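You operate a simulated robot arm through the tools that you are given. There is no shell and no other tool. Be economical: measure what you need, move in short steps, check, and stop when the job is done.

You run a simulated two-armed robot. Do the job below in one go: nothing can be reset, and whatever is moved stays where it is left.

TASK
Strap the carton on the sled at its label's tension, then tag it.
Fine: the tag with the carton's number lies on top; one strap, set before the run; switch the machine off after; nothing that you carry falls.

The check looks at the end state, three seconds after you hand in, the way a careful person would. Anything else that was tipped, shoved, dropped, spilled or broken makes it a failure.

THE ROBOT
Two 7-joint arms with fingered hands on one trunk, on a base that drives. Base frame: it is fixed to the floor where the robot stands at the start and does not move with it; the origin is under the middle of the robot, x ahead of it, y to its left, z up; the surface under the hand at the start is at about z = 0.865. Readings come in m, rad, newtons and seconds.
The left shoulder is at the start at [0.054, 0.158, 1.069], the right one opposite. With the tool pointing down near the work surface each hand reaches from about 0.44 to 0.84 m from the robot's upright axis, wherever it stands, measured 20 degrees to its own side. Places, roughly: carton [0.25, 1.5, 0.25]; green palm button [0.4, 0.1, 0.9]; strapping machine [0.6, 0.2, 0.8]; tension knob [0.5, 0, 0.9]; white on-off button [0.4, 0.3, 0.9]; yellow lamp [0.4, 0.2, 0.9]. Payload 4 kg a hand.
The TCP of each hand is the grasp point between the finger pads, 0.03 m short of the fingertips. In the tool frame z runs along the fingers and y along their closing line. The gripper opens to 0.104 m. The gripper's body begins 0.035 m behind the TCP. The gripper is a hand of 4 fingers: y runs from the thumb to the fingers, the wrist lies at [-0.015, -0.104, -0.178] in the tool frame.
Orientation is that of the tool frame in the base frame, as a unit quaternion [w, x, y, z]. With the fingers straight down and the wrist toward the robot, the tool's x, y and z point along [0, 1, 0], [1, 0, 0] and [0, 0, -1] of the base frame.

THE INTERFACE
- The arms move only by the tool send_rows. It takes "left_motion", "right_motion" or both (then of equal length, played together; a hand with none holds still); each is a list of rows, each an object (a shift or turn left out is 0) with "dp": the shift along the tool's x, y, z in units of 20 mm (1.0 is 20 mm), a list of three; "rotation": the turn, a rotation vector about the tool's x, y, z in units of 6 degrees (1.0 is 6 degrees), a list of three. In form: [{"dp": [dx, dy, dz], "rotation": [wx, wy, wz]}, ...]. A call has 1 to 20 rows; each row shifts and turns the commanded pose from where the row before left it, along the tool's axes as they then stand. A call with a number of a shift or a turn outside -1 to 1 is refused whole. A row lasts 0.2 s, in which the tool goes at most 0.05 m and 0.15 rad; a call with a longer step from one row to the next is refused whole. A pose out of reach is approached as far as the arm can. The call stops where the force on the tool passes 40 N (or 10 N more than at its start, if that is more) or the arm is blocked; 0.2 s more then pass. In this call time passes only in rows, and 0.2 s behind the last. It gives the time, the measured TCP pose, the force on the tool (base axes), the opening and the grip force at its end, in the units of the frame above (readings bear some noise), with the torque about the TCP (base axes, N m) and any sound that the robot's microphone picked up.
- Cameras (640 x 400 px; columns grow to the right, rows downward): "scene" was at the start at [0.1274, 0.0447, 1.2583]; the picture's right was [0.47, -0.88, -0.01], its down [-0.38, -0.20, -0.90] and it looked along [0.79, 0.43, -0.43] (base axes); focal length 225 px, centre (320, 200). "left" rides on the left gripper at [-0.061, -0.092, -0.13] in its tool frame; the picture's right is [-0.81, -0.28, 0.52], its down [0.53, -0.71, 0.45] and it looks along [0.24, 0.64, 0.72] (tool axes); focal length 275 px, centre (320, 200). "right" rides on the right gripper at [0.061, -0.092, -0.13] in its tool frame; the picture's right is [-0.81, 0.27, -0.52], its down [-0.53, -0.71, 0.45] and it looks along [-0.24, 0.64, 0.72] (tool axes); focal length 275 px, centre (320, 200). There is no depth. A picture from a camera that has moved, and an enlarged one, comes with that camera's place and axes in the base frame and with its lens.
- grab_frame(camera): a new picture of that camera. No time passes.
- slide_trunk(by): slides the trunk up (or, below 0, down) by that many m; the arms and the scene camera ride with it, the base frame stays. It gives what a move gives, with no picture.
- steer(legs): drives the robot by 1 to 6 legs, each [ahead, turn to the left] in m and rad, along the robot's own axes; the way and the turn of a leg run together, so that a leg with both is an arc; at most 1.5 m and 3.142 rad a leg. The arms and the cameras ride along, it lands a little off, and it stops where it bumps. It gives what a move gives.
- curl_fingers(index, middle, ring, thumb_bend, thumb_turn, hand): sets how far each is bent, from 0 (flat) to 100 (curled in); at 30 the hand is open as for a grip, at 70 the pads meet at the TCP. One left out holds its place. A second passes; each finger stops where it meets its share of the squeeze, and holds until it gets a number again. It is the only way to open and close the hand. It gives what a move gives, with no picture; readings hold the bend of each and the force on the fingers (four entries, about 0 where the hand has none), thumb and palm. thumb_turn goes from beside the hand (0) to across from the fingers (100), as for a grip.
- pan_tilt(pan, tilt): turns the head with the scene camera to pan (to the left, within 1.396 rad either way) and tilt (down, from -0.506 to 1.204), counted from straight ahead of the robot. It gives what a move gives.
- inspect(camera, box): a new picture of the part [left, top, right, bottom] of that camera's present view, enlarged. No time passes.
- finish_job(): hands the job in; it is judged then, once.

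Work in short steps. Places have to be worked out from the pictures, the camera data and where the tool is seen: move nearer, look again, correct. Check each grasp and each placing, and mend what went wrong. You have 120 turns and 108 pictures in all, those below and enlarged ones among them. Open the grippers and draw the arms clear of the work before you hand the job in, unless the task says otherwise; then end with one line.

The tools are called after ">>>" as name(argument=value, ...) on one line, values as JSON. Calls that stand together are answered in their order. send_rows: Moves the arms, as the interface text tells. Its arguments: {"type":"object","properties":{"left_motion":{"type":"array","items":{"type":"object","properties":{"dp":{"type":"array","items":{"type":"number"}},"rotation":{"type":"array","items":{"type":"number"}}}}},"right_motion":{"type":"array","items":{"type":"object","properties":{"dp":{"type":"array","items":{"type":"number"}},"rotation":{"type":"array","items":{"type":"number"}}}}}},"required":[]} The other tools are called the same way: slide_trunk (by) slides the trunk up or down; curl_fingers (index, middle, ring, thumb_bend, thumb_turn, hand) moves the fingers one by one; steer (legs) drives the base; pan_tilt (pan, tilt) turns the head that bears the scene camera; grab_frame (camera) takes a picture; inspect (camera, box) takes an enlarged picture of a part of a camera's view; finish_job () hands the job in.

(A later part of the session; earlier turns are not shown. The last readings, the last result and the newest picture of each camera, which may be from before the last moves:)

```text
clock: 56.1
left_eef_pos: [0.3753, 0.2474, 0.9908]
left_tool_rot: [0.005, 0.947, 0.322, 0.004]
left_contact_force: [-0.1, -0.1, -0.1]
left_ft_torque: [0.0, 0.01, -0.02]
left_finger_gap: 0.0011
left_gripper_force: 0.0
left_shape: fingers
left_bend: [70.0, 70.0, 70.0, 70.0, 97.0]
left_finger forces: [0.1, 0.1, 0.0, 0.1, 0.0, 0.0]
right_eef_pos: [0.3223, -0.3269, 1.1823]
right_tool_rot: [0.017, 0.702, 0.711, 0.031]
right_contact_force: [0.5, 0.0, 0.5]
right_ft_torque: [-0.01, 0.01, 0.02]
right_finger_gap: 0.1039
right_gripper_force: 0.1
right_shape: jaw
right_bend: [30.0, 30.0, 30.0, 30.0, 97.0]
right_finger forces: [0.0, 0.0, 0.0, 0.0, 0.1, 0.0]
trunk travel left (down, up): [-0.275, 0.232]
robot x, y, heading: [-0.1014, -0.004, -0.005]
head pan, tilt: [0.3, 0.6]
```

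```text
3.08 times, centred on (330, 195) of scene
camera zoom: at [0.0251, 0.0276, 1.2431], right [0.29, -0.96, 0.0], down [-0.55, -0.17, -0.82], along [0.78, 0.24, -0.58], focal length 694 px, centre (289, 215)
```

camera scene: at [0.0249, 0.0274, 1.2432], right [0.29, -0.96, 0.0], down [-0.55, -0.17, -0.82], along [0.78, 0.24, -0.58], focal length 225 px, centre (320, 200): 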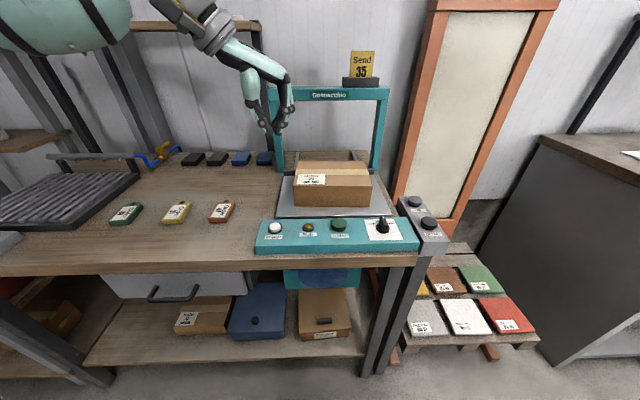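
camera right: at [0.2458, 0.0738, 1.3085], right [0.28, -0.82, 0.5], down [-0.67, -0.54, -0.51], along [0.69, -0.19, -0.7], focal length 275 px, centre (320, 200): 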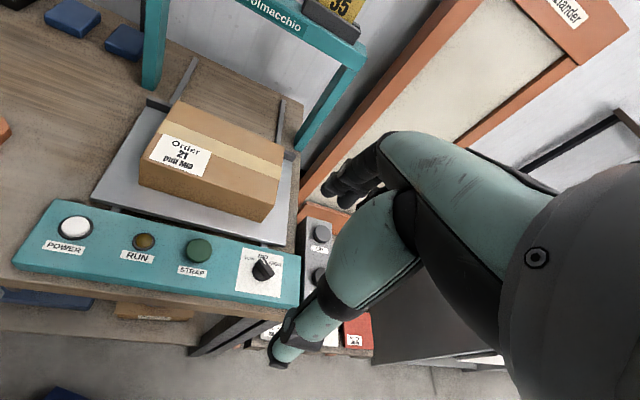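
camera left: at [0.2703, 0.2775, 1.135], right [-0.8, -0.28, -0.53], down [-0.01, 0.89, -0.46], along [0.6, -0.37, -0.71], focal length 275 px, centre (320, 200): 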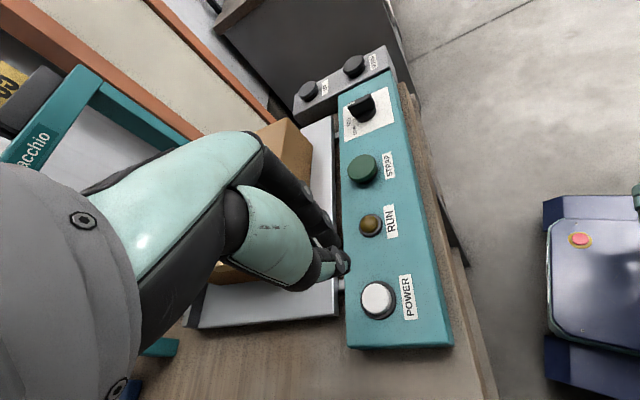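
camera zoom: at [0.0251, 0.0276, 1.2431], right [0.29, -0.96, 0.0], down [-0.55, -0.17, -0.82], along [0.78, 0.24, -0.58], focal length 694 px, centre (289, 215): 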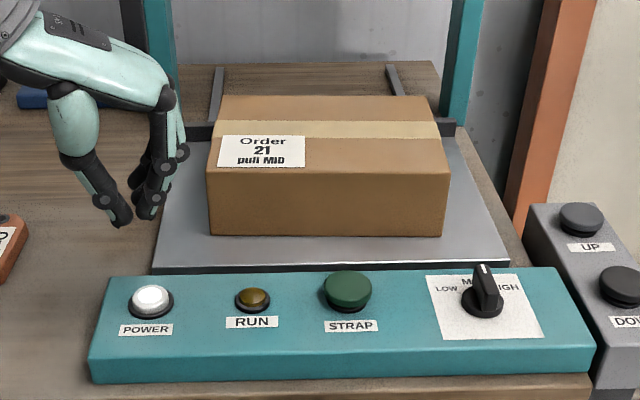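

The power cap is lit; RUN is off. Before strapping I want to know whether the sled slides by hand under the arch; I'll press lightly on its free front-left corner and try to drag it forward.

>>> send_rows(left_motion=[{"dp": [0.83, 0.4, 0]}, {"dp": [0.83, 0.4, 0]}, {"dp": [0.83, 0.4, 0]}, {"dp": [0.81, 0.4, 0]}, {"dp": [0, 0, 1]}, {"dp": [0, 0, 1]}, {"dp": [0, 0, 1]}, {"dp": [0, 0, 0]}])

>>> inspect(camera="scene", box=[230, 130, 430, 260])

```text
clock: 57.9
left_eef_pos: [0.446, 0.2621, 0.9313]
left_tool_rot: [0.006, 0.947, 0.322, 0.005]
left_contact_force: [0.7, 0.3, -0.7]
left_ft_torque: [0.0, 0.04, -0.01]
left_finger_gap: 0.0013
left_gripper_force: 0.0
left_shape: fingers
left_bend: [70.0, 70.0, 70.0, 70.0, 97.0]
left_finger forces: [0.0, 0.0, 0.1, 0.1, 0.1, 0.0]
right_eef_pos: [0.3226, -0.3251, 1.1823]
right_tool_rot: [0.017, 0.702, 0.711, 0.031]
right_contact_force: [-0.4, 0.1, 0.1]
right_ft_torque: [0.02, 0.0, -0.07]
right_finger_gap: 0.104
right_gripper_force: 0.0
right_shape: jaw
right_bend: [30.0, 30.0, 30.0, 30.0, 97.0]
right_finger forces: [0.0, 0.0, 0.0, 0.0, 0.1, 0.0]
trunk travel left (down, up): [-0.275, 0.232]
robot x, y, heading: [-0.102, -0.0015, -0.005]
head pan, tilt: [0.3, 0.6]
```

```text
3.08 times, centred on (330, 195) of scene
camera zoom: at [0.0247, 0.0272, 1.2432], right [0.29, -0.96, 0.0], down [-0.55, -0.16, -0.82], along [0.78, 0.24, -0.58], focal length 694 px, centre (289, 215)
```

zoom: 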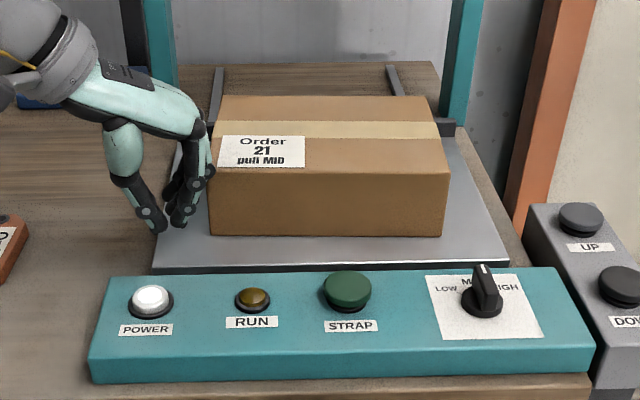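

Tips are over the sled's corner, knuckles close to the carton; shift slightly away and lower to touch.

>>> send_rows(left_motion=[{"dp": [-0.25, -0.3, 0.3]}, {"dp": [0, 0, 0.3]}, {"dp": [0, 0, 0.2]}, {"dp": [0, 0, 0.15]}, {"dp": [0, 0, 0.15]}, {"dp": [0, 0, 0.15]}, {"dp": [0, 0, 0.15]}])

```text
clock: 59.5
left_eef_pos: [0.4407, 0.2656, 0.9032]
left_tool_rot: [0.006, 0.946, 0.323, 0.004]
left_contact_force: [0.3, -0.1, -0.2]
left_ft_torque: [-0.01, 0.04, -0.06]
left_finger_gap: 0.0012
left_gripper_force: 0.0
left_shape: fingers
left_bend: [70.0, 70.0, 70.0, 70.0, 97.0]
left_finger forces: [0.0, 0.0, 0.0, 0.0, 0.1, 0.0]
right_eef_pos: [0.3239, -0.3271, 1.1816]
right_tool_rot: [0.018, 0.702, 0.711, 0.032]
right_contact_force: [0.5, 0.4, 0.7]
right_ft_torque: [0.0, 0.03, 0.01]
right_finger_gap: 0.1041
right_gripper_force: 0.0
right_shape: jaw
right_bend: [30.0, 30.0, 30.0, 30.0, 97.0]
right_finger forces: [0.0, 0.1, 0.0, 0.0, 0.0, 0.0]
trunk travel left (down, up): [-0.275, 0.232]
robot x, y, heading: [-0.1076, -0.0024, -0.001]
head pan, tilt: [0.3, 0.6]
```

>>> send_rows(left_motion=[{"dp": [0, 0, 0.15]}, {"dp": [0, 0, 0.15]}, {"dp": [0, 0, 0.15]}, {"dp": [0, 0, 0]}])

>>> inspect(camera="scene", box=[250, 170, 350, 235])

```text
clock: 60.5
left_eef_pos: [0.4393, 0.2638, 0.8958]
left_tool_rot: [0.007, 0.946, 0.323, 0.006]
left_contact_force: [-2.4, 1.4, 11.8]
left_ft_torque: [0.15, 0.15, 0.0]
left_finger_gap: 0.0015
left_gripper_force: 5.9
left_shape: fingers
left_bend: [70.0, 70.0, 70.0, 70.0, 98.0]
left_finger forces: [0.0, 0.1, 0.0, 0.0, 11.2, 0.0]
right_eef_pos: [0.3215, -0.3257, 1.1828]
right_tool_rot: [0.017, 0.702, 0.712, 0.031]
right_contact_force: [-0.3, 0.3, 0.7]
right_ft_torque: [0.02, -0.02, 0.01]
right_finger_gap: 0.1037
right_gripper_force: 0.1
right_shape: jaw
right_bend: [30.0, 30.0, 30.0, 30.0, 97.0]
right_finger forces: [0.0, 0.0, 0.0, 0.0, 0.0, 0.0]
trunk travel left (down, up): [-0.275, 0.232]
robot x, y, heading: [-0.106, -0.0009, -0.004]
head pan, tilt: [0.3, 0.6]
```

```text
6.15 times, centred on (300, 202) of scene
camera zoom: at [0.0236, 0.027, 1.2434], right [0.29, -0.96, 0.0], down [-0.55, -0.16, -0.82], along [0.78, 0.24, -0.57], focal length 1387 px, centre (443, 185)
```

zoom: 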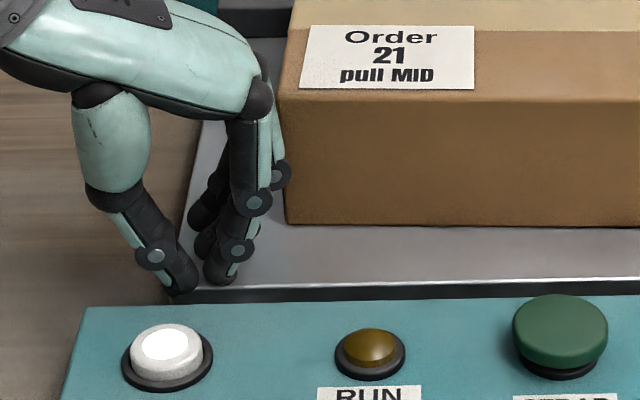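

The thumb tip presses the sled corner at ~11 N. Drag 12 mm along the rail direction and watch.

>>> send_rows(left_motion=[{"dp": [0.19, 0.07, 0]}, {"dp": [0.19, 0.07, 0]}, {"dp": [0.19, 0.07, 0]}, {"dp": [0, 0, 0]}])

>>> inspect(camera="scene", box=[250, 170, 350, 235])

```text
clock: 61.5
left_eef_pos: [0.4518, 0.2681, 0.8964]
left_tool_rot: [0.008, 0.947, 0.322, 0.006]
left_contact_force: [-2.2, 0.8, 11.8]
left_ft_torque: [-0.03, 0.18, -0.03]
left_finger_gap: 0.0002
left_gripper_force: 6.0
left_shape: fingers
left_bend: [70.0, 70.0, 70.0, 71.0, 96.0]
left_finger forces: [1.6, 1.2, 0.1, 0.1, 9.4, 0.0]
right_eef_pos: [0.3212, -0.3267, 1.1827]
right_tool_rot: [0.018, 0.702, 0.711, 0.033]
right_contact_force: [0.1, 0.6, 0.1]
right_ft_torque: [-0.02, -0.02, 0.0]
right_finger_gap: 0.1041
right_gripper_force: 0.1
right_shape: jaw
right_bend: [30.0, 30.0, 30.0, 30.0, 97.0]
right_finger forces: [0.1, 0.0, 0.0, 0.0, 0.1, 0.0]
trunk travel left (down, up): [-0.275, 0.232]
robot x, y, heading: [-0.1083, 0.0009, -0.003]
head pan, tilt: [0.3, 0.6]
```

```text
6.15 times, centred on (300, 202) of scene
camera zoom: at [0.0229, 0.0268, 1.2434], right [0.29, -0.96, 0.0], down [-0.55, -0.16, -0.82], along [0.78, 0.24, -0.57], focal length 1387 px, centre (443, 185)
```

zoom: 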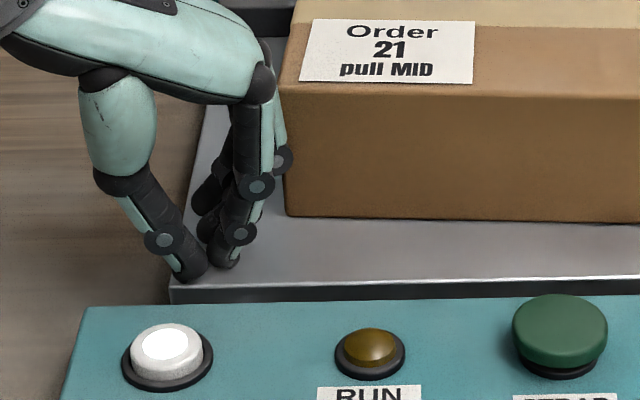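

The carton may have shifted a few mm relative to the panel. Lift the hand clear and compare with the earlier view.

>>> send_rows(left_motion=[{"dp": [0, 0, -0.5]}, {"dp": [-0.5, -0.7, -1]}, {"dp": [-0.5, -0.7, -1]}, {"dp": [-0.5, -0.7, -1]}, {"dp": [-0.5, -0.7, -1]}, {"dp": [0, 0, 0]}])

>>> inspect(camera="scene", box=[230, 130, 430, 260])

```text
clock: 62.9
left_eef_pos: [0.3853, 0.2884, 0.9828]
left_tool_rot: [0.006, 0.947, 0.322, 0.004]
left_contact_force: [0.2, 0.1, -0.1]
left_ft_torque: [-0.02, 0.02, -0.01]
left_finger_gap: 0.0008
left_gripper_force: 0.1
left_shape: fingers
left_bend: [70.0, 70.0, 70.0, 70.0, 97.0]
left_finger forces: [0.0, 0.0, 0.0, 0.0, 0.0, 0.0]
right_eef_pos: [0.3246, -0.3265, 1.1828]
right_tool_rot: [0.017, 0.702, 0.711, 0.03]
right_contact_force: [-0.7, -0.2, -0.5]
right_ft_torque: [-0.01, 0.0, -0.02]
right_finger_gap: 0.104
right_gripper_force: 0.1
right_shape: jaw
right_bend: [30.0, 30.0, 30.0, 30.0, 97.0]
right_finger forces: [0.0, 0.0, 0.1, 0.1, 0.1, 0.1]
trunk travel left (down, up): [-0.275, 0.232]
robot x, y, heading: [-0.1066, 0.0031, -0.008]
head pan, tilt: [0.3, 0.6]
```

```text
3.08 times, centred on (330, 195) of scene
camera zoom: at [0.0259, 0.0272, 1.2431], right [0.29, -0.96, 0.0], down [-0.55, -0.16, -0.82], along [0.78, 0.24, -0.58], focal length 694 px, centre (289, 215)
```

zoom: 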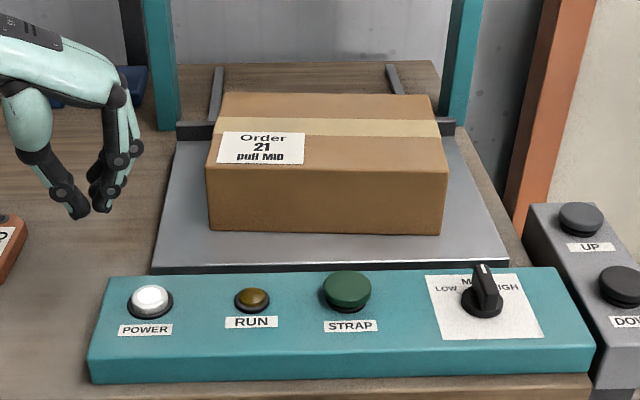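

The sled did not move (only the carton was nudged a few mm). To settle it, I'll push the carton's front face low with a closed hand toward the lip, with a force limit; first bring the hand square to the machine, in front of the carton.

>>> send_rows(left_motion=[{"dp": [0, 0, -1], "rotation": [0, 0, -0.98]}, {"dp": [0, 0, -1], "rotation": [0, 0, -0.98]}, {"rotation": [0, 0, -0.98]}, {"rotation": [0, 0, -0.98]}, {"rotation": [0, 0, -0.98]}, {"rotation": [0, 0, -0.98]}, {"rotation": [0, 0, -0.98]}, {"rotation": [0, 0, -0.98]}, {"rotation": [0, 0, -0.98]}, {"rotation": [0, 0, -0.98]}, {"rotation": [0, 0, -0.98]}, {"rotation": [0, 0, -0.98]}, {"dp": [-0.99, 0.09, 0]}, {"dp": [-0.99, 0.09, 0]}, {"dp": [-0.99, 0.09, 0]}, {"dp": [-0.99, 0.09, 0]}, {"dp": [-0.99, 0.09, 0]}, {"dp": [-0.99, 0.09, 0]}, {"dp": [-0.99, 0.09, 0]}, {"dp": [0, 0, 0]}])

>>> grab_frame(camera="scene")

```text
clock: 67.1
left_eef_pos: [0.4383, 0.1621, 1.0255]
left_tool_rot: [0.008, 0.587, 0.81, 0.001]
left_contact_force: [0.0, -1.0, -0.4]
left_ft_torque: [-0.02, -0.01, 0.02]
left_finger_gap: 0.0006
left_gripper_force: 0.1
left_shape: fingers
left_bend: [70.0, 70.0, 70.0, 70.0, 97.0]
left_finger forces: [0.1, 0.0, 0.1, 0.0, 0.1, 0.0]
right_eef_pos: [0.3223, -0.3275, 1.1831]
right_tool_rot: [0.018, 0.702, 0.711, 0.031]
right_contact_force: [0.3, 0.4, -0.2]
right_ft_torque: [0.01, -0.02, 0.01]
right_finger_gap: 0.1037
right_gripper_force: 0.0
right_shape: jaw
right_bend: [30.0, 30.0, 30.0, 30.0, 97.0]
right_finger forces: [0.1, 0.1, 0.0, 0.0, 0.0, 0.0]
trunk travel left (down, up): [-0.275, 0.232]
robot x, y, heading: [-0.1047, 0.0014, -0.006]
head pan, tilt: [0.3, 0.6]
```

```text
49 pictures are left
camera scene: at [0.0244, 0.0274, 1.2432], right [0.29, -0.96, 0.0], down [-0.55, -0.16, -0.82], along [0.78, 0.24, -0.58], focal length 225 px, centre (320, 200)
```

scene: 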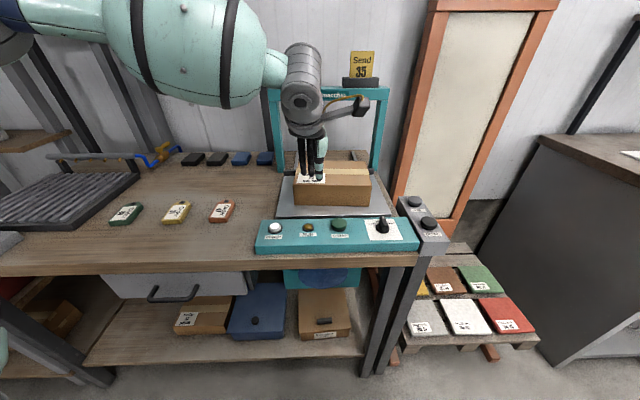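

Descend in front of the carton to TCP z≈0.94.

>>> send_rows(left_motion=[{"dp": [0, 0, 0.9]}, {"dp": [0, 0, 0.9]}, {"dp": [0, 0, 0.9]}, {"dp": [0, 0, 0.9]}, {"dp": [0, 0, 0.6]}, {"dp": [0, 0, 0]}])

>>> inspect(camera="scene", box=[230, 130, 430, 260])

```text
clock: 68.5
left_eef_pos: [0.4389, 0.1603, 0.9421]
left_tool_rot: [0.008, 0.586, 0.81, 0.002]
left_contact_force: [0.4, -0.1, 0.4]
left_ft_torque: [0.02, 0.01, 0.0]
left_finger_gap: 0.0008
left_gripper_force: 0.1
left_shape: fingers
left_bend: [70.0, 70.0, 70.0, 70.0, 97.0]
left_finger forces: [0.0, 0.0, 0.0, 0.0, 0.1, 0.0]
right_eef_pos: [0.3221, -0.3263, 1.1822]
right_tool_rot: [0.018, 0.702, 0.711, 0.032]
right_contact_force: [0.2, -0.5, -0.5]
right_ft_torque: [-0.02, -0.02, 0.0]
right_finger_gap: 0.1042
right_gripper_force: 0.2
right_shape: jaw
right_bend: [30.0, 30.0, 30.0, 30.0, 97.0]
right_finger forces: [0.1, 0.0, 0.0, 0.1, 0.0, 0.1]
trunk travel left (down, up): [-0.275, 0.232]
robot x, y, heading: [-0.1051, 0.0013, -0.005]
head pan, tilt: [0.3, 0.6]
```

```text
3.08 times, centred on (330, 195) of scene
camera zoom: at [0.0249, 0.0273, 1.2432], right [0.29, -0.96, 0.0], down [-0.55, -0.16, -0.82], along [0.78, 0.24, -0.58], focal length 694 px, centre (289, 215)
```

zoom: 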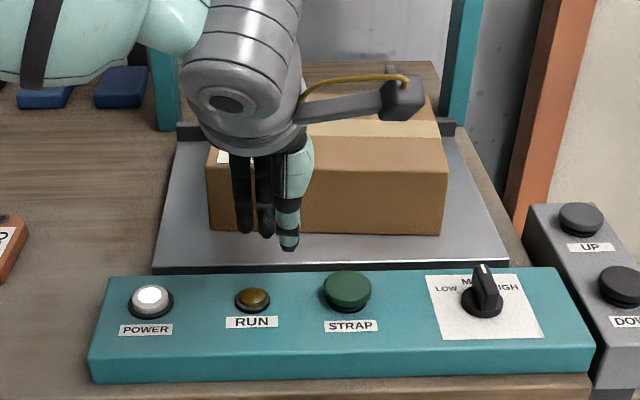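

In front of the carton, clear of buttons. Push along the rails in 4 mm rows, looking for contact.

>>> send_rows(left_motion=[{"dp": [0, 0.3, 0.4]}, {"dp": [0, 0.3, 0]}, {"dp": [0, 0.3, 0]}, {"dp": [0, 0.3, 0]}, {"dp": [0, 0.25, 0]}, {"dp": [0, 0, 0]}])

>>> inspect(camera="scene", box=[230, 130, 430, 260])

```text
clock: 69.9
left_eef_pos: [0.4668, 0.1683, 0.9339]
left_tool_rot: [0.008, 0.586, 0.81, 0.001]
left_contact_force: [0.5, 0.3, 0.5]
left_ft_torque: [0.0, 0.01, 0.0]
left_finger_gap: 0.0004
left_gripper_force: 0.1
left_shape: fingers
left_bend: [70.0, 70.0, 70.0, 70.0, 97.0]
left_finger forces: [0.0, 0.0, 0.0, 0.0, 0.0, 0.0]
right_eef_pos: [0.3232, -0.3253, 1.1831]
right_tool_rot: [0.018, 0.702, 0.711, 0.031]
right_contact_force: [0.3, -0.4, -0.7]
right_ft_torque: [-0.01, 0.0, -0.01]
right_finger_gap: 0.1041
right_gripper_force: 0.0
right_shape: jaw
right_bend: [30.0, 30.0, 30.0, 30.0, 97.0]
right_finger forces: [0.1, 0.1, 0.0, 0.0, 0.0, 0.0]
trunk travel left (down, up): [-0.275, 0.232]
robot x, y, heading: [-0.1048, 0.005, 0.001]
head pan, tilt: [0.3, 0.6]
```

```text
3.08 times, centred on (330, 195) of scene
camera zoom: at [0.025, 0.0273, 1.2432], right [0.29, -0.96, 0.0], down [-0.55, -0.16, -0.82], along [0.78, 0.24, -0.58], focal length 694 px, centre (289, 215)
```

zoom: 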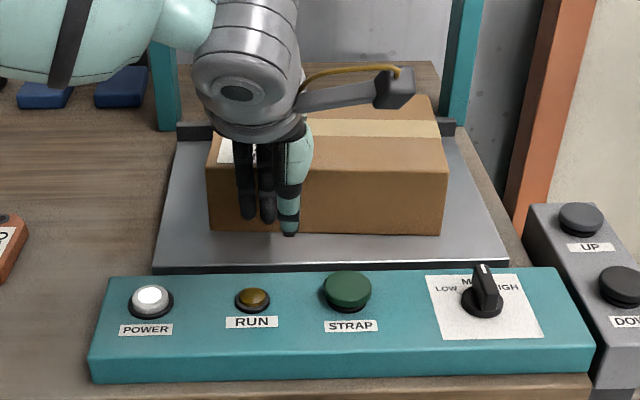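

>>> send_rows(left_motion=[{"dp": [0, 0.2, 0]}, {"dp": [0, 0.2, 0]}, {"dp": [0, 0.2, 0]}, {"dp": [0, 0.2, 0]}, {"dp": [0, 0.2, 0]}])

```text
clock: 71.1
left_eef_pos: [0.4866, 0.1743, 0.9336]
left_tool_rot: [0.008, 0.587, 0.81, 0.001]
left_contact_force: [-1.3, 1.2, 1.6]
left_ft_torque: [0.07, -0.04, 0.07]
left_finger_gap: 0.0005
left_gripper_force: 1.6
left_shape: fingers
left_bend: [70.0, 70.0, 70.0, 70.0, 97.0]
left_finger forces: [0.0, 2.6, 0.0, 0.0, 0.0, 0.0]
right_eef_pos: [0.3227, -0.327, 1.1828]
right_tool_rot: [0.018, 0.702, 0.711, 0.032]
right_contact_force: [-0.5, 0.0, -0.6]
right_ft_torque: [0.01, 0.06, 0.01]
right_finger_gap: 0.1038
right_gripper_force: 0.1
right_shape: jaw
right_bend: [30.0, 30.0, 30.0, 30.0, 97.0]
right_finger forces: [0.0, 0.0, 0.0, 0.0, 0.1, 0.1]
trunk travel left (down, up): [-0.275, 0.232]
robot x, y, heading: [-0.1079, -0.001, -0.0]
head pan, tilt: [0.3, 0.6]
```

Contact with the carton (~2.6 N). Continue 12 mm more and read the force.

>>> send_rows(left_motion=[{"dp": [0, 0.15, 0]}, {"dp": [0, 0.15, 0]}, {"dp": [0, 0.15, 0]}, {"dp": [0, 0.15, 0]}, {"dp": [0, 0, 0]}])

>>> inspect(camera="scene", box=[230, 130, 430, 260])

```text
clock: 72.3
left_eef_pos: [0.4967, 0.1797, 0.9355]
left_tool_rot: [0.008, 0.587, 0.81, 0.001]
left_contact_force: [-4.2, -1.8, 3.2]
left_ft_torque: [0.06, -0.06, 0.06]
left_finger_gap: 0.0008
left_gripper_force: 2.5
left_shape: fingers
left_bend: [70.0, 70.0, 70.0, 70.0, 97.0]
left_finger forces: [0.0, 5.2, 0.1, 0.0, 0.0, 0.0]
right_eef_pos: [0.3224, -0.328, 1.183]
right_tool_rot: [0.018, 0.702, 0.711, 0.032]
right_contact_force: [0.0, -0.7, 0.8]
right_ft_torque: [0.0, -0.04, 0.02]
right_finger_gap: 0.1037
right_gripper_force: 0.1
right_shape: jaw
right_bend: [30.0, 30.0, 30.0, 30.0, 97.0]
right_finger forces: [0.1, 0.0, 0.1, 0.0, 0.1, 0.0]
trunk travel left (down, up): [-0.275, 0.232]
robot x, y, heading: [-0.1055, -0.0006, -0.005]
head pan, tilt: [0.3, 0.6]
```

```text
3.08 times, centred on (330, 195) of scene
camera zoom: at [0.0239, 0.0269, 1.2433], right [0.29, -0.96, 0.0], down [-0.55, -0.16, -0.82], along [0.78, 0.24, -0.57], focal length 694 px, centre (289, 215)
```

zoom: 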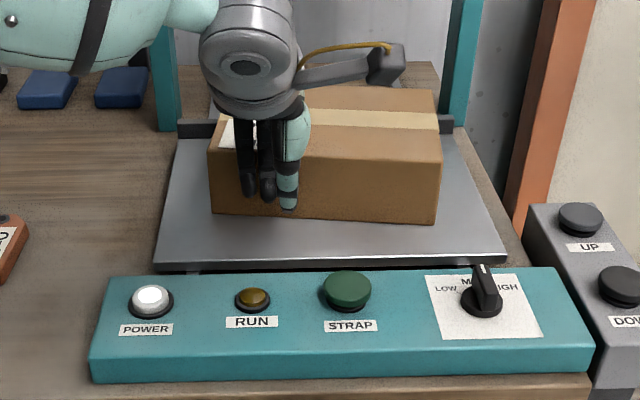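

The force stays ~5 N and a gap has opened between panel and sled: the sled does slide by hand. Keep pushing and watch whether the force stays constant.

>>> send_rows(left_motion=[{"dp": [0, 0.25, 0]}, {"dp": [0, 0.25, 0]}, {"dp": [0, 0.25, 0]}, {"dp": [0, 0.25, 0]}, {"dp": [0, 0.25, 0]}, {"dp": [0, 0.25, 0]}, {"dp": [0, 0.25, 0]}, {"dp": [0, 0.25, 0]}])

>>> inspect(camera="scene", box=[230, 130, 430, 260])

```text
clock: 74.1
left_eef_pos: [0.5362, 0.1913, 0.9359]
left_tool_rot: [0.008, 0.586, 0.81, 0.001]
left_contact_force: [-4.1, -1.8, 2.3]
left_ft_torque: [0.06, -0.08, 0.05]
left_finger_gap: 0.0005
left_gripper_force: 2.0
left_shape: fingers
left_bend: [70.0, 70.0, 70.0, 70.0, 97.0]
left_finger forces: [0.0, 4.9, 0.0, 0.0, 0.0, 0.1]
right_eef_pos: [0.3236, -0.3277, 1.1824]
right_tool_rot: [0.019, 0.703, 0.711, 0.031]
right_contact_force: [0.2, 0.4, -0.5]
right_ft_torque: [-0.02, 0.0, 0.01]
right_finger_gap: 0.1038
right_gripper_force: 0.1
right_shape: jaw
right_bend: [30.0, 30.0, 30.0, 30.0, 97.0]
right_finger forces: [0.0, 0.0, 0.0, 0.0, 0.0, 0.0]
trunk travel left (down, up): [-0.275, 0.232]
robot x, y, heading: [-0.0998, 0.0002, -0.002]
head pan, tilt: [0.3, 0.6]
```

```text
3.08 times, centred on (330, 195) of scene
camera zoom: at [0.0244, 0.0272, 1.2432], right [0.29, -0.96, 0.0], down [-0.55, -0.16, -0.82], along [0.78, 0.24, -0.58], focal length 694 px, centre (289, 215)
```

zoom: 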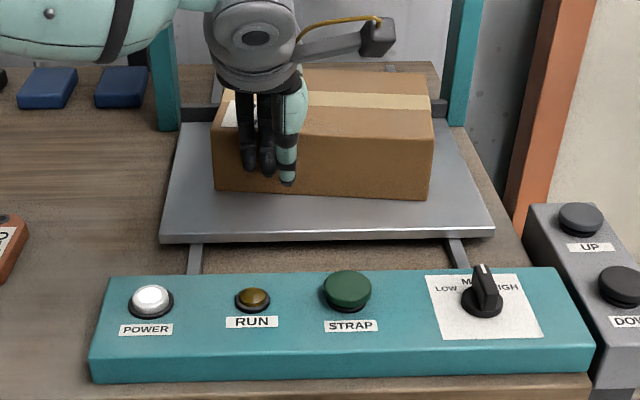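

It slides freely at a constant ~5 N, so the sled is to be pushed under the arch by hand. Carton centre is ~0.13 m short of the arch plane; push 80 mm more and look.

>>> send_rows(left_motion=[{"dp": [0, 0.3, 0]}, {"dp": [0, 0.3, 0]}, {"dp": [0, 0.3, 0]}, {"dp": [0, 0.3, 0]}, {"dp": [0, 0.3, 0]}, {"dp": [0, 0.3, 0]}, {"dp": [0, 0.3, 0]}, {"dp": [0, 0.3, 0]}, {"dp": [0, 0.3, 0]}, {"dp": [0, 0.3, 0]}, {"dp": [0, 0.3, 0]}, {"dp": [0, 0.3, 0]}, {"dp": [0, 0.3, 0]}])

>>> inspect(camera="scene", box=[230, 110, 430, 240])

```text
clock: 76.9
left_eef_pos: [0.5845, 0.2362, 0.9426]
left_tool_rot: [0.008, 0.586, 0.81, 0.001]
left_contact_force: [-3.9, -2.8, 3.6]
left_ft_torque: [0.03, 0.0, -0.01]
left_finger_gap: 0.0002
left_gripper_force: 2.9
left_shape: fingers
left_bend: [70.0, 71.0, 70.0, 70.0, 97.0]
left_finger forces: [0.0, 5.5, 0.0, 0.1, 0.0, 0.0]
left hand out of reach, approached as far as the arm can: row 4, 5, 6, 8, 9, 10, 11, 12, 13
right_eef_pos: [0.3212, -0.3271, 1.1816]
right_tool_rot: [0.016, 0.702, 0.712, 0.031]
right_contact_force: [0.4, -0.3, 0.5]
right_ft_torque: [0.01, 0.0, 0.03]
right_finger_gap: 0.1039
right_gripper_force: 0.1
right_shape: jaw
right_bend: [30.0, 30.0, 30.0, 30.0, 97.0]
right_finger forces: [0.0, 0.1, 0.0, 0.0, 0.0, 0.0]
trunk travel left (down, up): [-0.275, 0.232]
robot x, y, heading: [-0.1088, 0.0027, -0.01]
head pan, tilt: [0.3, 0.6]
```

```text
3.08 times, centred on (330, 175) of scene
camera zoom: at [0.0241, 0.0268, 1.2433], right [0.29, -0.96, 0.0], down [-0.55, -0.16, -0.82], along [0.78, 0.24, -0.57], focal length 694 px, centre (289, 277)
```

zoom: 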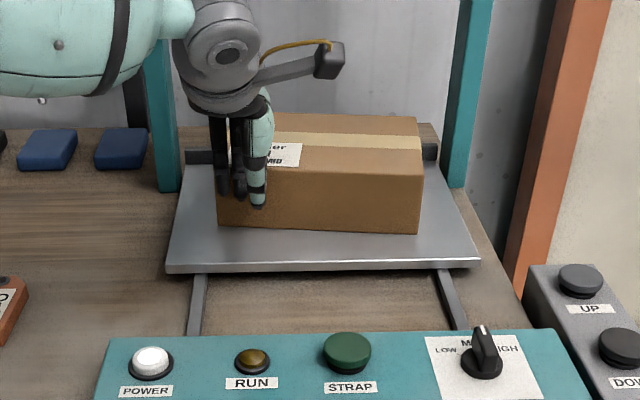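

Out of reach there. Retract the hand from the carton, drive forward 0.1 m, then continue pushing nearer the middle of the face.

>>> send_rows(left_motion=[{"dp": [0, -1, 0]}, {"dp": [-0.2, -1, 0]}, {"dp": [-0.3, -1, -0.2]}, {"dp": [-0.3, -1, -0.3]}, {"dp": [-0.3, -1, -0.3]}, {"dp": [-0.3, -1, 0]}, {"dp": [0, -1, 0]}, {"dp": [0, 0, 0]}])

>>> steer(legs=[[0.1, 0]])

>>> pan_tilt(pan=0.3, tilt=0.6)

>>> grab_frame(camera="scene")

```text
clock: 78.7
left_eef_pos: [0.4609, 0.1665, 0.9563]
left_tool_rot: [0.007, 0.586, 0.81, 0.001]
left_contact_force: [0.5, 0.6, 0.9]
left_ft_torque: [-0.05, 0.03, -0.01]
left_finger_gap: 0.0006
left_gripper_force: 0.0
left_shape: fingers
left_bend: [70.0, 70.0, 70.0, 70.0, 97.0]
left_finger forces: [0.0, 0.0, 0.0, 0.1, 0.0, 0.0]
right_eef_pos: [0.3237, -0.3263, 1.1825]
right_tool_rot: [0.017, 0.702, 0.712, 0.03]
right_contact_force: [-1.1, 0.0, 0.7]
right_ft_torque: [0.0, -0.02, -0.03]
right_finger_gap: 0.1038
right_gripper_force: 0.1
right_shape: jaw
right_bend: [30.0, 30.0, 30.0, 30.0, 97.0]
right_finger forces: [0.0, 0.0, 0.0, 0.1, 0.0, 0.0]
trunk travel left (down, up): [-0.275, 0.232]
robot x, y, heading: [-0.1043, 0.0005, -0.002]
head pan, tilt: [0.3, 0.6]
```

```text
clock: 79.9
left_eef_pos: [0.5677, 0.1643, 0.9538]
left_tool_rot: [0.005, 0.587, 0.81, -0.001]
left_contact_force: [0.0, 0.1, 0.0]
left_ft_torque: [0.01, 0.06, -0.01]
left_finger_gap: 0.0007
left_gripper_force: 0.0
left_shape: fingers
left_bend: [70.0, 70.0, 70.0, 70.0, 97.0]
left_finger forces: [0.1, 0.1, 0.0, 0.0, 0.0, 0.1]
right_eef_pos: [0.4313, -0.3269, 1.1811]
right_tool_rot: [0.015, 0.703, 0.71, 0.029]
right_contact_force: [-0.3, 0.6, -1.2]
right_ft_torque: [0.02, 0.01, 0.0]
right_finger_gap: 0.1037
right_gripper_force: 0.1
right_shape: jaw
right_bend: [30.0, 30.0, 30.0, 30.0, 97.0]
right_finger forces: [0.0, 0.0, 0.0, 0.0, 0.1, 0.1]
trunk travel left (down, up): [-0.275, 0.232]
robot x, y, heading: [-0.0036, 0.0025, -0.003]
head pan, tilt: [0.3, 0.6]
```

```text
clock: 80.5
left_eef_pos: [0.5541, 0.1651, 0.9609]
left_tool_rot: [0.011, 0.586, 0.81, 0.002]
left_contact_force: [-0.1, -0.7, 0.4]
left_ft_torque: [-0.01, 0.01, 0.0]
left_finger_gap: 0.0008
left_gripper_force: 0.0
left_shape: fingers
left_bend: [70.0, 70.0, 70.0, 70.0, 97.0]
left_finger forces: [0.0, 0.0, 0.1, 0.0, 0.0, 0.0]
right_eef_pos: [0.4163, -0.3259, 1.1852]
right_tool_rot: [0.021, 0.701, 0.712, 0.035]
right_contact_force: [0.3, -0.2, -0.1]
right_ft_torque: [-0.02, -0.01, 0.01]
right_finger_gap: 0.1041
right_gripper_force: 0.0
right_shape: jaw
right_bend: [30.0, 30.0, 30.0, 30.0, 98.0]
right_finger forces: [0.1, 0.0, 0.0, 0.0, 0.0, 0.1]
trunk travel left (down, up): [-0.275, 0.232]
robot x, y, heading: [-0.0041, -0.0043, -0.004]
head pan, tilt: [0.3, 0.6]
```

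```text
43 pictures are left
camera scene: at [0.1311, 0.0267, 1.2427], right [0.29, -0.96, -0.01], down [-0.55, -0.16, -0.82], along [0.78, 0.24, -0.58], focal length 225 px, centre (320, 200)
```

scene: 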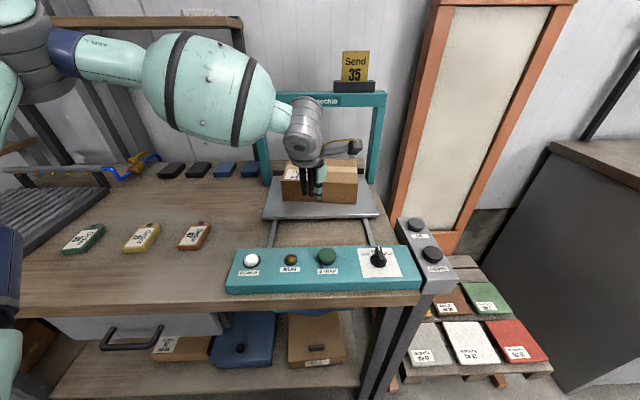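

Lower and push on: ~50 mm to contact, then ~45 mm more, then look.

>>> send_rows(left_motion=[{"dp": [-0.2, 0.3, 0.5]}, {"dp": [-0.2, 0.3, 0.5]}, {"dp": [-0.1, 0.3, 0.2]}, {"dp": [0, 0.35, 0]}, {"dp": [0, 0.35, 0]}, {"dp": [0, 0.35, 0]}, {"dp": [0, 0.35, 0]}, {"dp": [0, 0.35, 0]}, {"dp": [0, 0.35, 0]}, {"dp": [0, 0.35, 0]}, {"dp": [0, 0.35, 0]}, {"dp": [0, 0.35, 0]}, {"dp": [0, 0.3, 0]}, {"dp": [0, 0.3, 0]}, {"dp": [0, 0, 0]}])

>>> grab_frame(camera="scene")

```text
clock: 83.7
left_eef_pos: [0.6431, 0.1831, 0.942]
left_tool_rot: [0.013, 0.586, 0.81, 0.005]
left_contact_force: [-2.8, -2.9, 3.7]
left_ft_torque: [0.02, -0.04, 0.03]
left_finger_gap: 0.0008
left_gripper_force: 2.7
left_shape: fingers
left_bend: [70.0, 71.0, 70.0, 70.0, 97.0]
left_finger forces: [0.0, 5.0, 0.0, 0.0, 0.0, 0.0]
right_eef_pos: [0.4116, -0.3278, 1.1876]
right_tool_rot: [0.022, 0.701, 0.711, 0.039]
right_contact_force: [-0.1, -0.2, -0.4]
right_ft_torque: [0.02, 0.02, 0.03]
right_finger_gap: 0.1038
right_gripper_force: 0.1
right_shape: jaw
right_bend: [30.0, 30.0, 30.0, 30.0, 98.0]
right_finger forces: [0.0, 0.1, 0.0, 0.0, 0.0, 0.0]
trunk travel left (down, up): [-0.275, 0.232]
robot x, y, heading: [-0.0042, -0.0021, -0.001]
head pan, tilt: [0.3, 0.6]
```

```text
42 pictures are left
camera scene: at [0.1263, 0.0262, 1.2433], right [0.29, -0.96, 0.0], down [-0.55, -0.16, -0.82], along [0.78, 0.24, -0.57], focal length 225 px, centre (320, 200)
```

scene: 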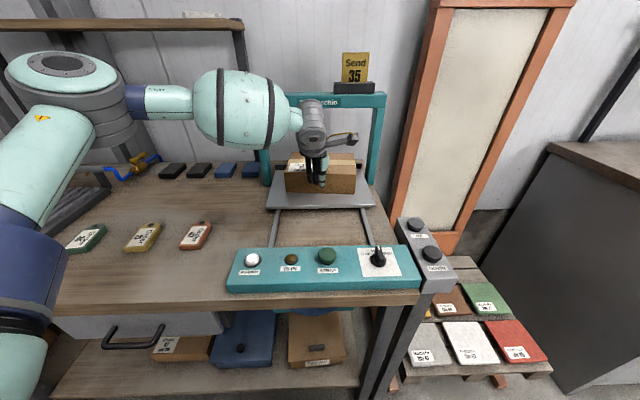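

>>> inspect(camera="scene", box=[240, 70, 400, 220])

```text
2.67 times, centred on (320, 145) of scene
camera zoom: at [0.1263, 0.0262, 1.2433], right [0.29, -0.96, 0.0], down [-0.55, -0.16, -0.82], along [0.78, 0.24, -0.57], focal length 601 px, centre (320, 347)
```

zoom: 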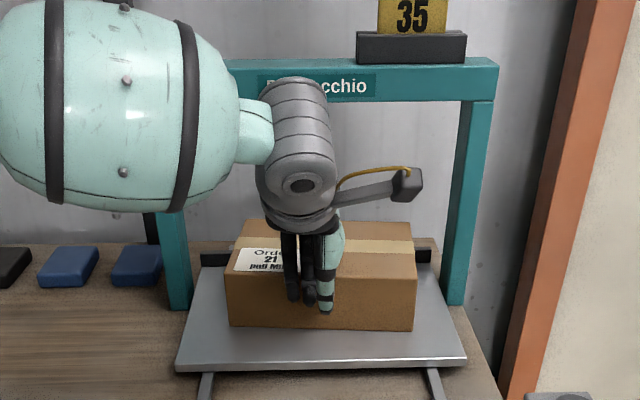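

Carton centre is about 20 mm short of the arch's centre plane. Push 20 mm more.

>>> send_rows(left_motion=[{"dp": [0, 0.2, 0]}, {"dp": [0, 0.2, 0]}, {"dp": [0, 0.2, 0]}, {"dp": [0, 0.2, 0]}, {"dp": [0, 0.2, 0]}, {"dp": [0, 0, 0]}])

>>> inspect(camera="scene", box=[240, 70, 400, 220])

```text
clock: 85.1
left_eef_pos: [0.658, 0.1945, 0.9446]
left_tool_rot: [0.014, 0.586, 0.81, 0.004]
left_contact_force: [-4.1, -2.8, 2.8]
left_ft_torque: [0.01, 0.0, -0.01]
left_finger_gap: 0.0008
left_gripper_force: 2.8
left_shape: fingers
left_bend: [70.0, 71.0, 70.0, 70.0, 97.0]
left_finger forces: [0.0, 5.2, 0.0, 0.0, 0.1, 0.0]
left hand out of reach, approached as far as the arm can: row 3, 5
right_eef_pos: [0.4107, -0.3275, 1.187]
right_tool_rot: [0.023, 0.701, 0.711, 0.038]
right_contact_force: [0.5, -0.1, 0.2]
right_ft_torque: [-0.02, 0.0, 0.05]
right_finger_gap: 0.1039
right_gripper_force: 0.1
right_shape: jaw
right_bend: [30.0, 30.0, 30.0, 30.0, 98.0]
right_finger forces: [0.1, 0.1, 0.1, 0.0, 0.0, 0.0]
trunk travel left (down, up): [-0.275, 0.232]
robot x, y, heading: [-0.0034, -0.0017, -0.005]
head pan, tilt: [0.3, 0.6]
```

```text
2.67 times, centred on (320, 145) of scene
camera zoom: at [0.1263, 0.0261, 1.2433], right [0.29, -0.96, 0.0], down [-0.55, -0.16, -0.82], along [0.78, 0.24, -0.57], focal length 601 px, centre (320, 347)
```

zoom: 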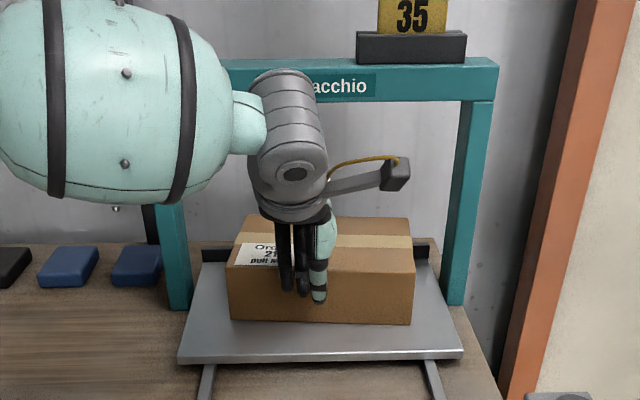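

Carton now looks centred under the arch. Retract the hand and inspect the alignment with the left camera.

>>> send_rows(left_motion=[{"dp": [0, -0.6, 0]}, {"dp": [0, -1, 0]}, {"dp": [0, -1, 0]}, {"dp": [0, -1, -0.5]}, {"dp": [0.5, -1, -1]}, {"dp": [1, -1, -1]}, {"dp": [1, -0.5, -1]}, {"dp": [1, 0, -1]}, {"dp": [1, 0, -1]}, {"dp": [1, 0, -1]}, {"dp": [1, 0, -1]}, {"dp": [0, 0, 0]}])

>>> grab_frame(camera="left")

>>> inspect(camera="scene", box=[240, 70, 400, 220])

```text
clock: 87.7
left_eef_pos: [0.4969, 0.2842, 1.0888]
left_tool_rot: [0.011, 0.586, 0.81, 0.004]
left_contact_force: [0.1, 0.5, 0.0]
left_ft_torque: [0.02, 0.02, -0.02]
left_finger_gap: 0.0009
left_gripper_force: 0.0
left_shape: fingers
left_bend: [70.0, 70.0, 70.0, 70.0, 97.0]
left_finger forces: [0.0, 0.0, 0.1, 0.0, 0.0, 0.0]
right_eef_pos: [0.4127, -0.3279, 1.1867]
right_tool_rot: [0.023, 0.702, 0.711, 0.037]
right_contact_force: [0.1, 0.0, -0.2]
right_ft_torque: [0.01, 0.02, 0.0]
right_finger_gap: 0.1037
right_gripper_force: 0.1
right_shape: jaw
right_bend: [30.0, 30.0, 30.0, 30.0, 98.0]
right_finger forces: [0.0, 0.0, 0.1, 0.0, 0.0, 0.0]
trunk travel left (down, up): [-0.275, 0.232]
robot x, y, heading: [0.0006, 0.0014, -0.007]
head pan, tilt: [0.3, 0.6]
```

```text
39 pictures are left
camera left: at [0.4256, 0.1961, 1.2191], right [0.0, -0.86, -0.51], down [-0.83, 0.28, -0.48], along [0.55, 0.43, -0.71], focal length 275 px, centre (320, 200)
```

left: 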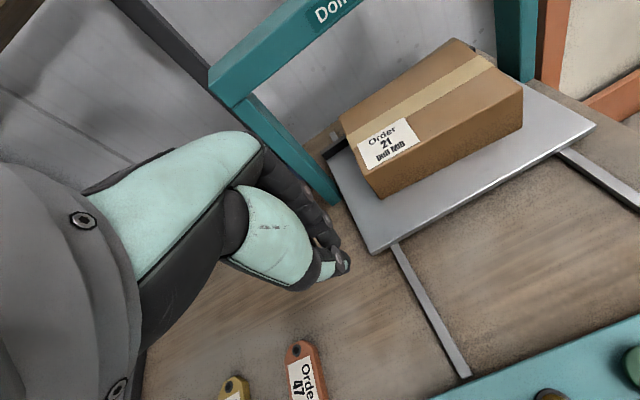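

```text
2.67 times, centred on (320, 145) of scene
camera zoom: at [0.1277, 0.0263, 1.2431], right [0.29, -0.96, 0.0], down [-0.55, -0.16, -0.82], along [0.78, 0.24, -0.58], focal length 601 px, centre (320, 347)
```

zoom: 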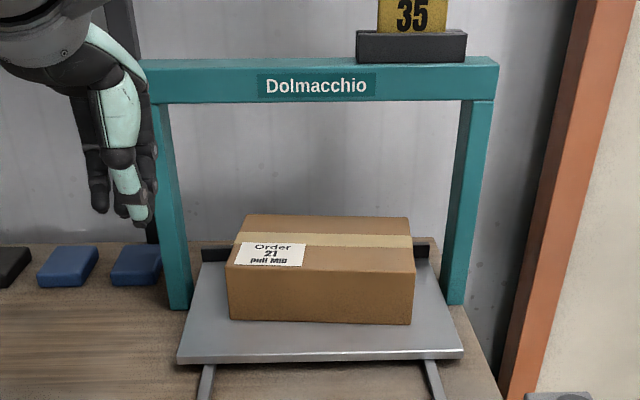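

Well aligned: the arch plane passes through the carton's middle. Back off 0.1 m and bring the hand over the STRAP button (~[0.426, 0.10]).

>>> steer(legs=[[-0.1, 0]])

>>> send_rows(left_motion=[{"dp": [-1, 0, 0]}, {"dp": [-1, 0, 0]}, {"dp": [-1, 0, 0]}, {"dp": [-1, 0, 0]}, {"dp": [-1, 0, 0]}, {"dp": [-1, 0, 0]}, {"dp": [-1, 0, 0]}, {"dp": [-1, 0, 0]}, {"dp": [0, 0, 0]}])

```text
clock: 88.9
left_eef_pos: [0.3997, 0.2834, 1.0862]
left_tool_rot: [0.011, 0.586, 0.81, 0.002]
left_contact_force: [0.6, 0.2, 1.2]
left_ft_torque: [-0.01, -0.02, -0.01]
left_finger_gap: 0.001
left_gripper_force: 0.0
left_shape: fingers
left_bend: [70.0, 70.0, 70.0, 70.0, 97.0]
left_finger forces: [0.0, 0.0, 0.0, 0.0, 0.0, 0.0]
right_eef_pos: [0.3163, -0.3252, 1.1856]
right_tool_rot: [0.021, 0.702, 0.711, 0.035]
right_contact_force: [0.3, -0.5, 0.5]
right_ft_torque: [0.0, 0.0, 0.0]
right_finger_gap: 0.1038
right_gripper_force: 0.0
right_shape: jaw
right_bend: [30.0, 30.0, 30.0, 30.0, 98.0]
right_finger forces: [0.0, 0.0, 0.1, 0.0, 0.0, 0.0]
trunk travel left (down, up): [-0.275, 0.232]
robot x, y, heading: [-0.1012, 0.0059, -0.001]
head pan, tilt: [0.3, 0.6]
```

```text
clock: 90.9
left_eef_pos: [0.4313, 0.1321, 1.0978]
left_tool_rot: [0.017, 0.586, 0.81, 0.008]
left_contact_force: [-1.4, 0.4, 0.3]
left_ft_torque: [0.01, -0.02, -0.02]
left_finger_gap: 0.0009
left_gripper_force: 0.0
left_shape: fingers
left_bend: [70.0, 70.0, 70.0, 70.0, 98.0]
left_finger forces: [0.0, 0.1, 0.1, 0.0, 0.1, 0.0]
right_eef_pos: [0.2983, -0.3246, 1.1932]
right_tool_rot: [0.026, 0.7, 0.712, 0.046]
right_contact_force: [-0.6, -0.4, -1.0]
right_ft_torque: [0.01, -0.01, 0.0]
right_finger_gap: 0.1039
right_gripper_force: 0.0
right_shape: jaw
right_bend: [30.0, 30.0, 30.0, 30.0, 98.0]
right_finger forces: [0.1, 0.0, 0.0, 0.1, 0.1, 0.0]
trunk travel left (down, up): [-0.275, 0.232]
robot x, y, heading: [-0.104, -0.0007, 0.001]
head pan, tilt: [0.3, 0.6]
```

>>> send_rows(left_motion=[{"dp": [-0.72, -0.37, 0.9]}, {"dp": [-0.72, -0.37, 0.9]}, {"dp": [0, 0, 0.95]}, {"dp": [0, 0, 0.95]}, {"dp": [0, 0, 0.95]}, {"dp": [0, 0, 0.95]}, {"dp": [0, 0, 0.95]}, {"dp": [0, 0, 0.95]}, {"dp": [0, 0, 0]}])

>>> inspect(camera="scene", box=[270, 170, 410, 260])

>>> inspect(camera="left", box=[250, 180, 490, 330])

```text
clock: 92.9
left_eef_pos: [0.4337, 0.1137, 0.9551]
left_tool_rot: [0.017, 0.587, 0.81, 0.007]
left_contact_force: [0.3, -0.7, 0.7]
left_ft_torque: [-0.04, -0.01, 0.01]
left_finger_gap: 0.0008
left_gripper_force: 0.0
left_shape: fingers
left_bend: [70.0, 70.0, 70.0, 70.0, 98.0]
left_finger forces: [0.0, 0.0, 0.1, 0.0, 0.1, 0.0]
left hand out of reach, approached as far as the arm can: row 2
right_eef_pos: [0.2993, -0.3254, 1.1925]
right_tool_rot: [0.027, 0.699, 0.713, 0.047]
right_contact_force: [-0.1, 0.1, -1.2]
right_ft_torque: [0.0, 0.0, -0.01]
right_finger_gap: 0.104
right_gripper_force: 0.1
right_shape: jaw
right_bend: [30.0, 30.0, 30.0, 30.0, 98.0]
right_finger forces: [0.0, 0.0, 0.0, 0.0, 0.0, 0.0]
trunk travel left (down, up): [-0.275, 0.232]
robot x, y, heading: [-0.1036, 0.0056, -0.007]
head pan, tilt: [0.3, 0.6]
```

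```text
4.44 times, centred on (340, 215) of scene
camera zoom: at [0.0267, 0.0272, 1.2432], right [0.29, -0.96, 0.0], down [-0.55, -0.16, -0.82], along [0.78, 0.24, -0.58], focal length 1002 px, centre (231, 133)
```

zoom: 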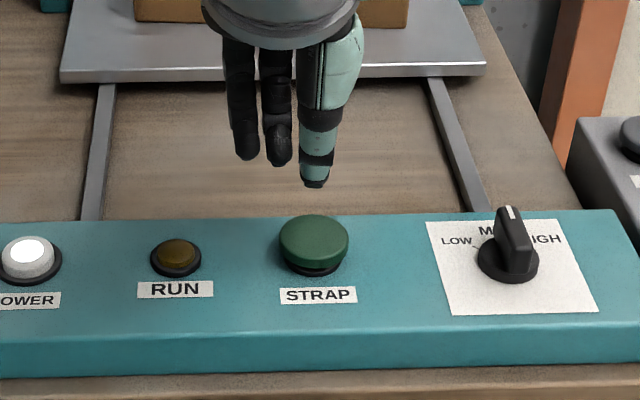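

```text
2.67 times, centred on (370, 255) of left
camera zoom: at [0.3605, 0.0267, 1.0855], right [0.01, -0.86, -0.51], down [-0.83, 0.28, -0.49], along [0.56, 0.42, -0.71], focal length 734 px, centre (187, 53)
```

zoom: 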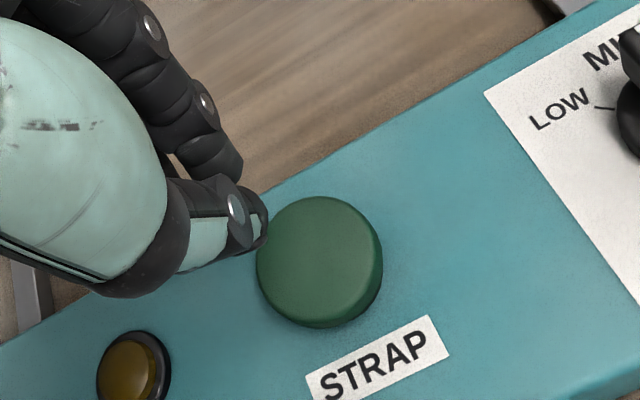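

The thumb tip lines up laterally with STRAP but would land ~18 mm too near. Shift 18 mm forward and descend to just above.

>>> send_rows(left_motion=[{"dp": [0, 0.45, 0.5]}, {"dp": [0, 0.45, 0.5]}, {"dp": [0, 0, 0.3]}, {"dp": [0, 0, 0]}])

>>> inspect(camera="scene", box=[270, 170, 410, 260])

```text
clock: 93.9
left_eef_pos: [0.4491, 0.1254, 0.9319]
left_tool_rot: [0.017, 0.588, 0.809, 0.007]
left_contact_force: [0.7, 0.3, 1.2]
left_ft_torque: [-0.02, 0.03, 0.03]
left_finger_gap: 0.0005
left_gripper_force: 0.1
left_shape: fingers
left_bend: [70.0, 70.0, 70.0, 70.0, 98.0]
left_finger forces: [0.1, 0.1, 0.0, 0.0, 0.1, 0.0]
left hand out of reach, approached as far as the arm can: row 2
right_eef_pos: [0.299, -0.3233, 1.1928]
right_tool_rot: [0.026, 0.699, 0.713, 0.047]
right_contact_force: [0.5, -0.2, -0.4]
right_ft_torque: [-0.02, 0.01, 0.01]
right_finger_gap: 0.1041
right_gripper_force: 0.0
right_shape: jaw
right_bend: [30.0, 30.0, 30.0, 30.0, 98.0]
right_finger forces: [0.1, 0.1, 0.1, 0.2, 0.0, 0.0]
trunk travel left (down, up): [-0.275, 0.232]
robot x, y, heading: [-0.1046, -0.0, -0.001]
head pan, tilt: [0.3, 0.6]
```

```text
4.44 times, centred on (340, 215) of scene
camera zoom: at [0.0268, 0.0272, 1.2432], right [0.29, -0.96, 0.0], down [-0.55, -0.16, -0.82], along [0.78, 0.24, -0.58], focal length 1002 px, centre (231, 133)
```

zoom: 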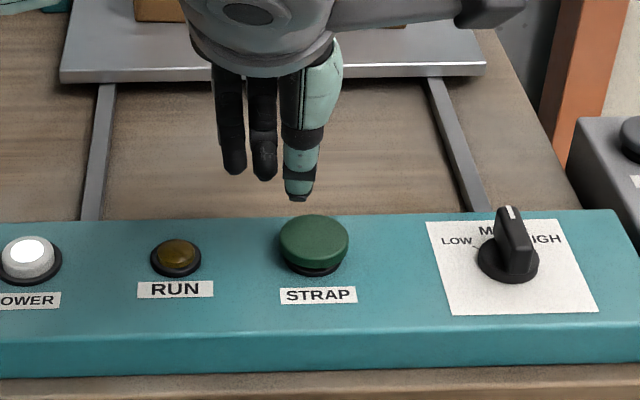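

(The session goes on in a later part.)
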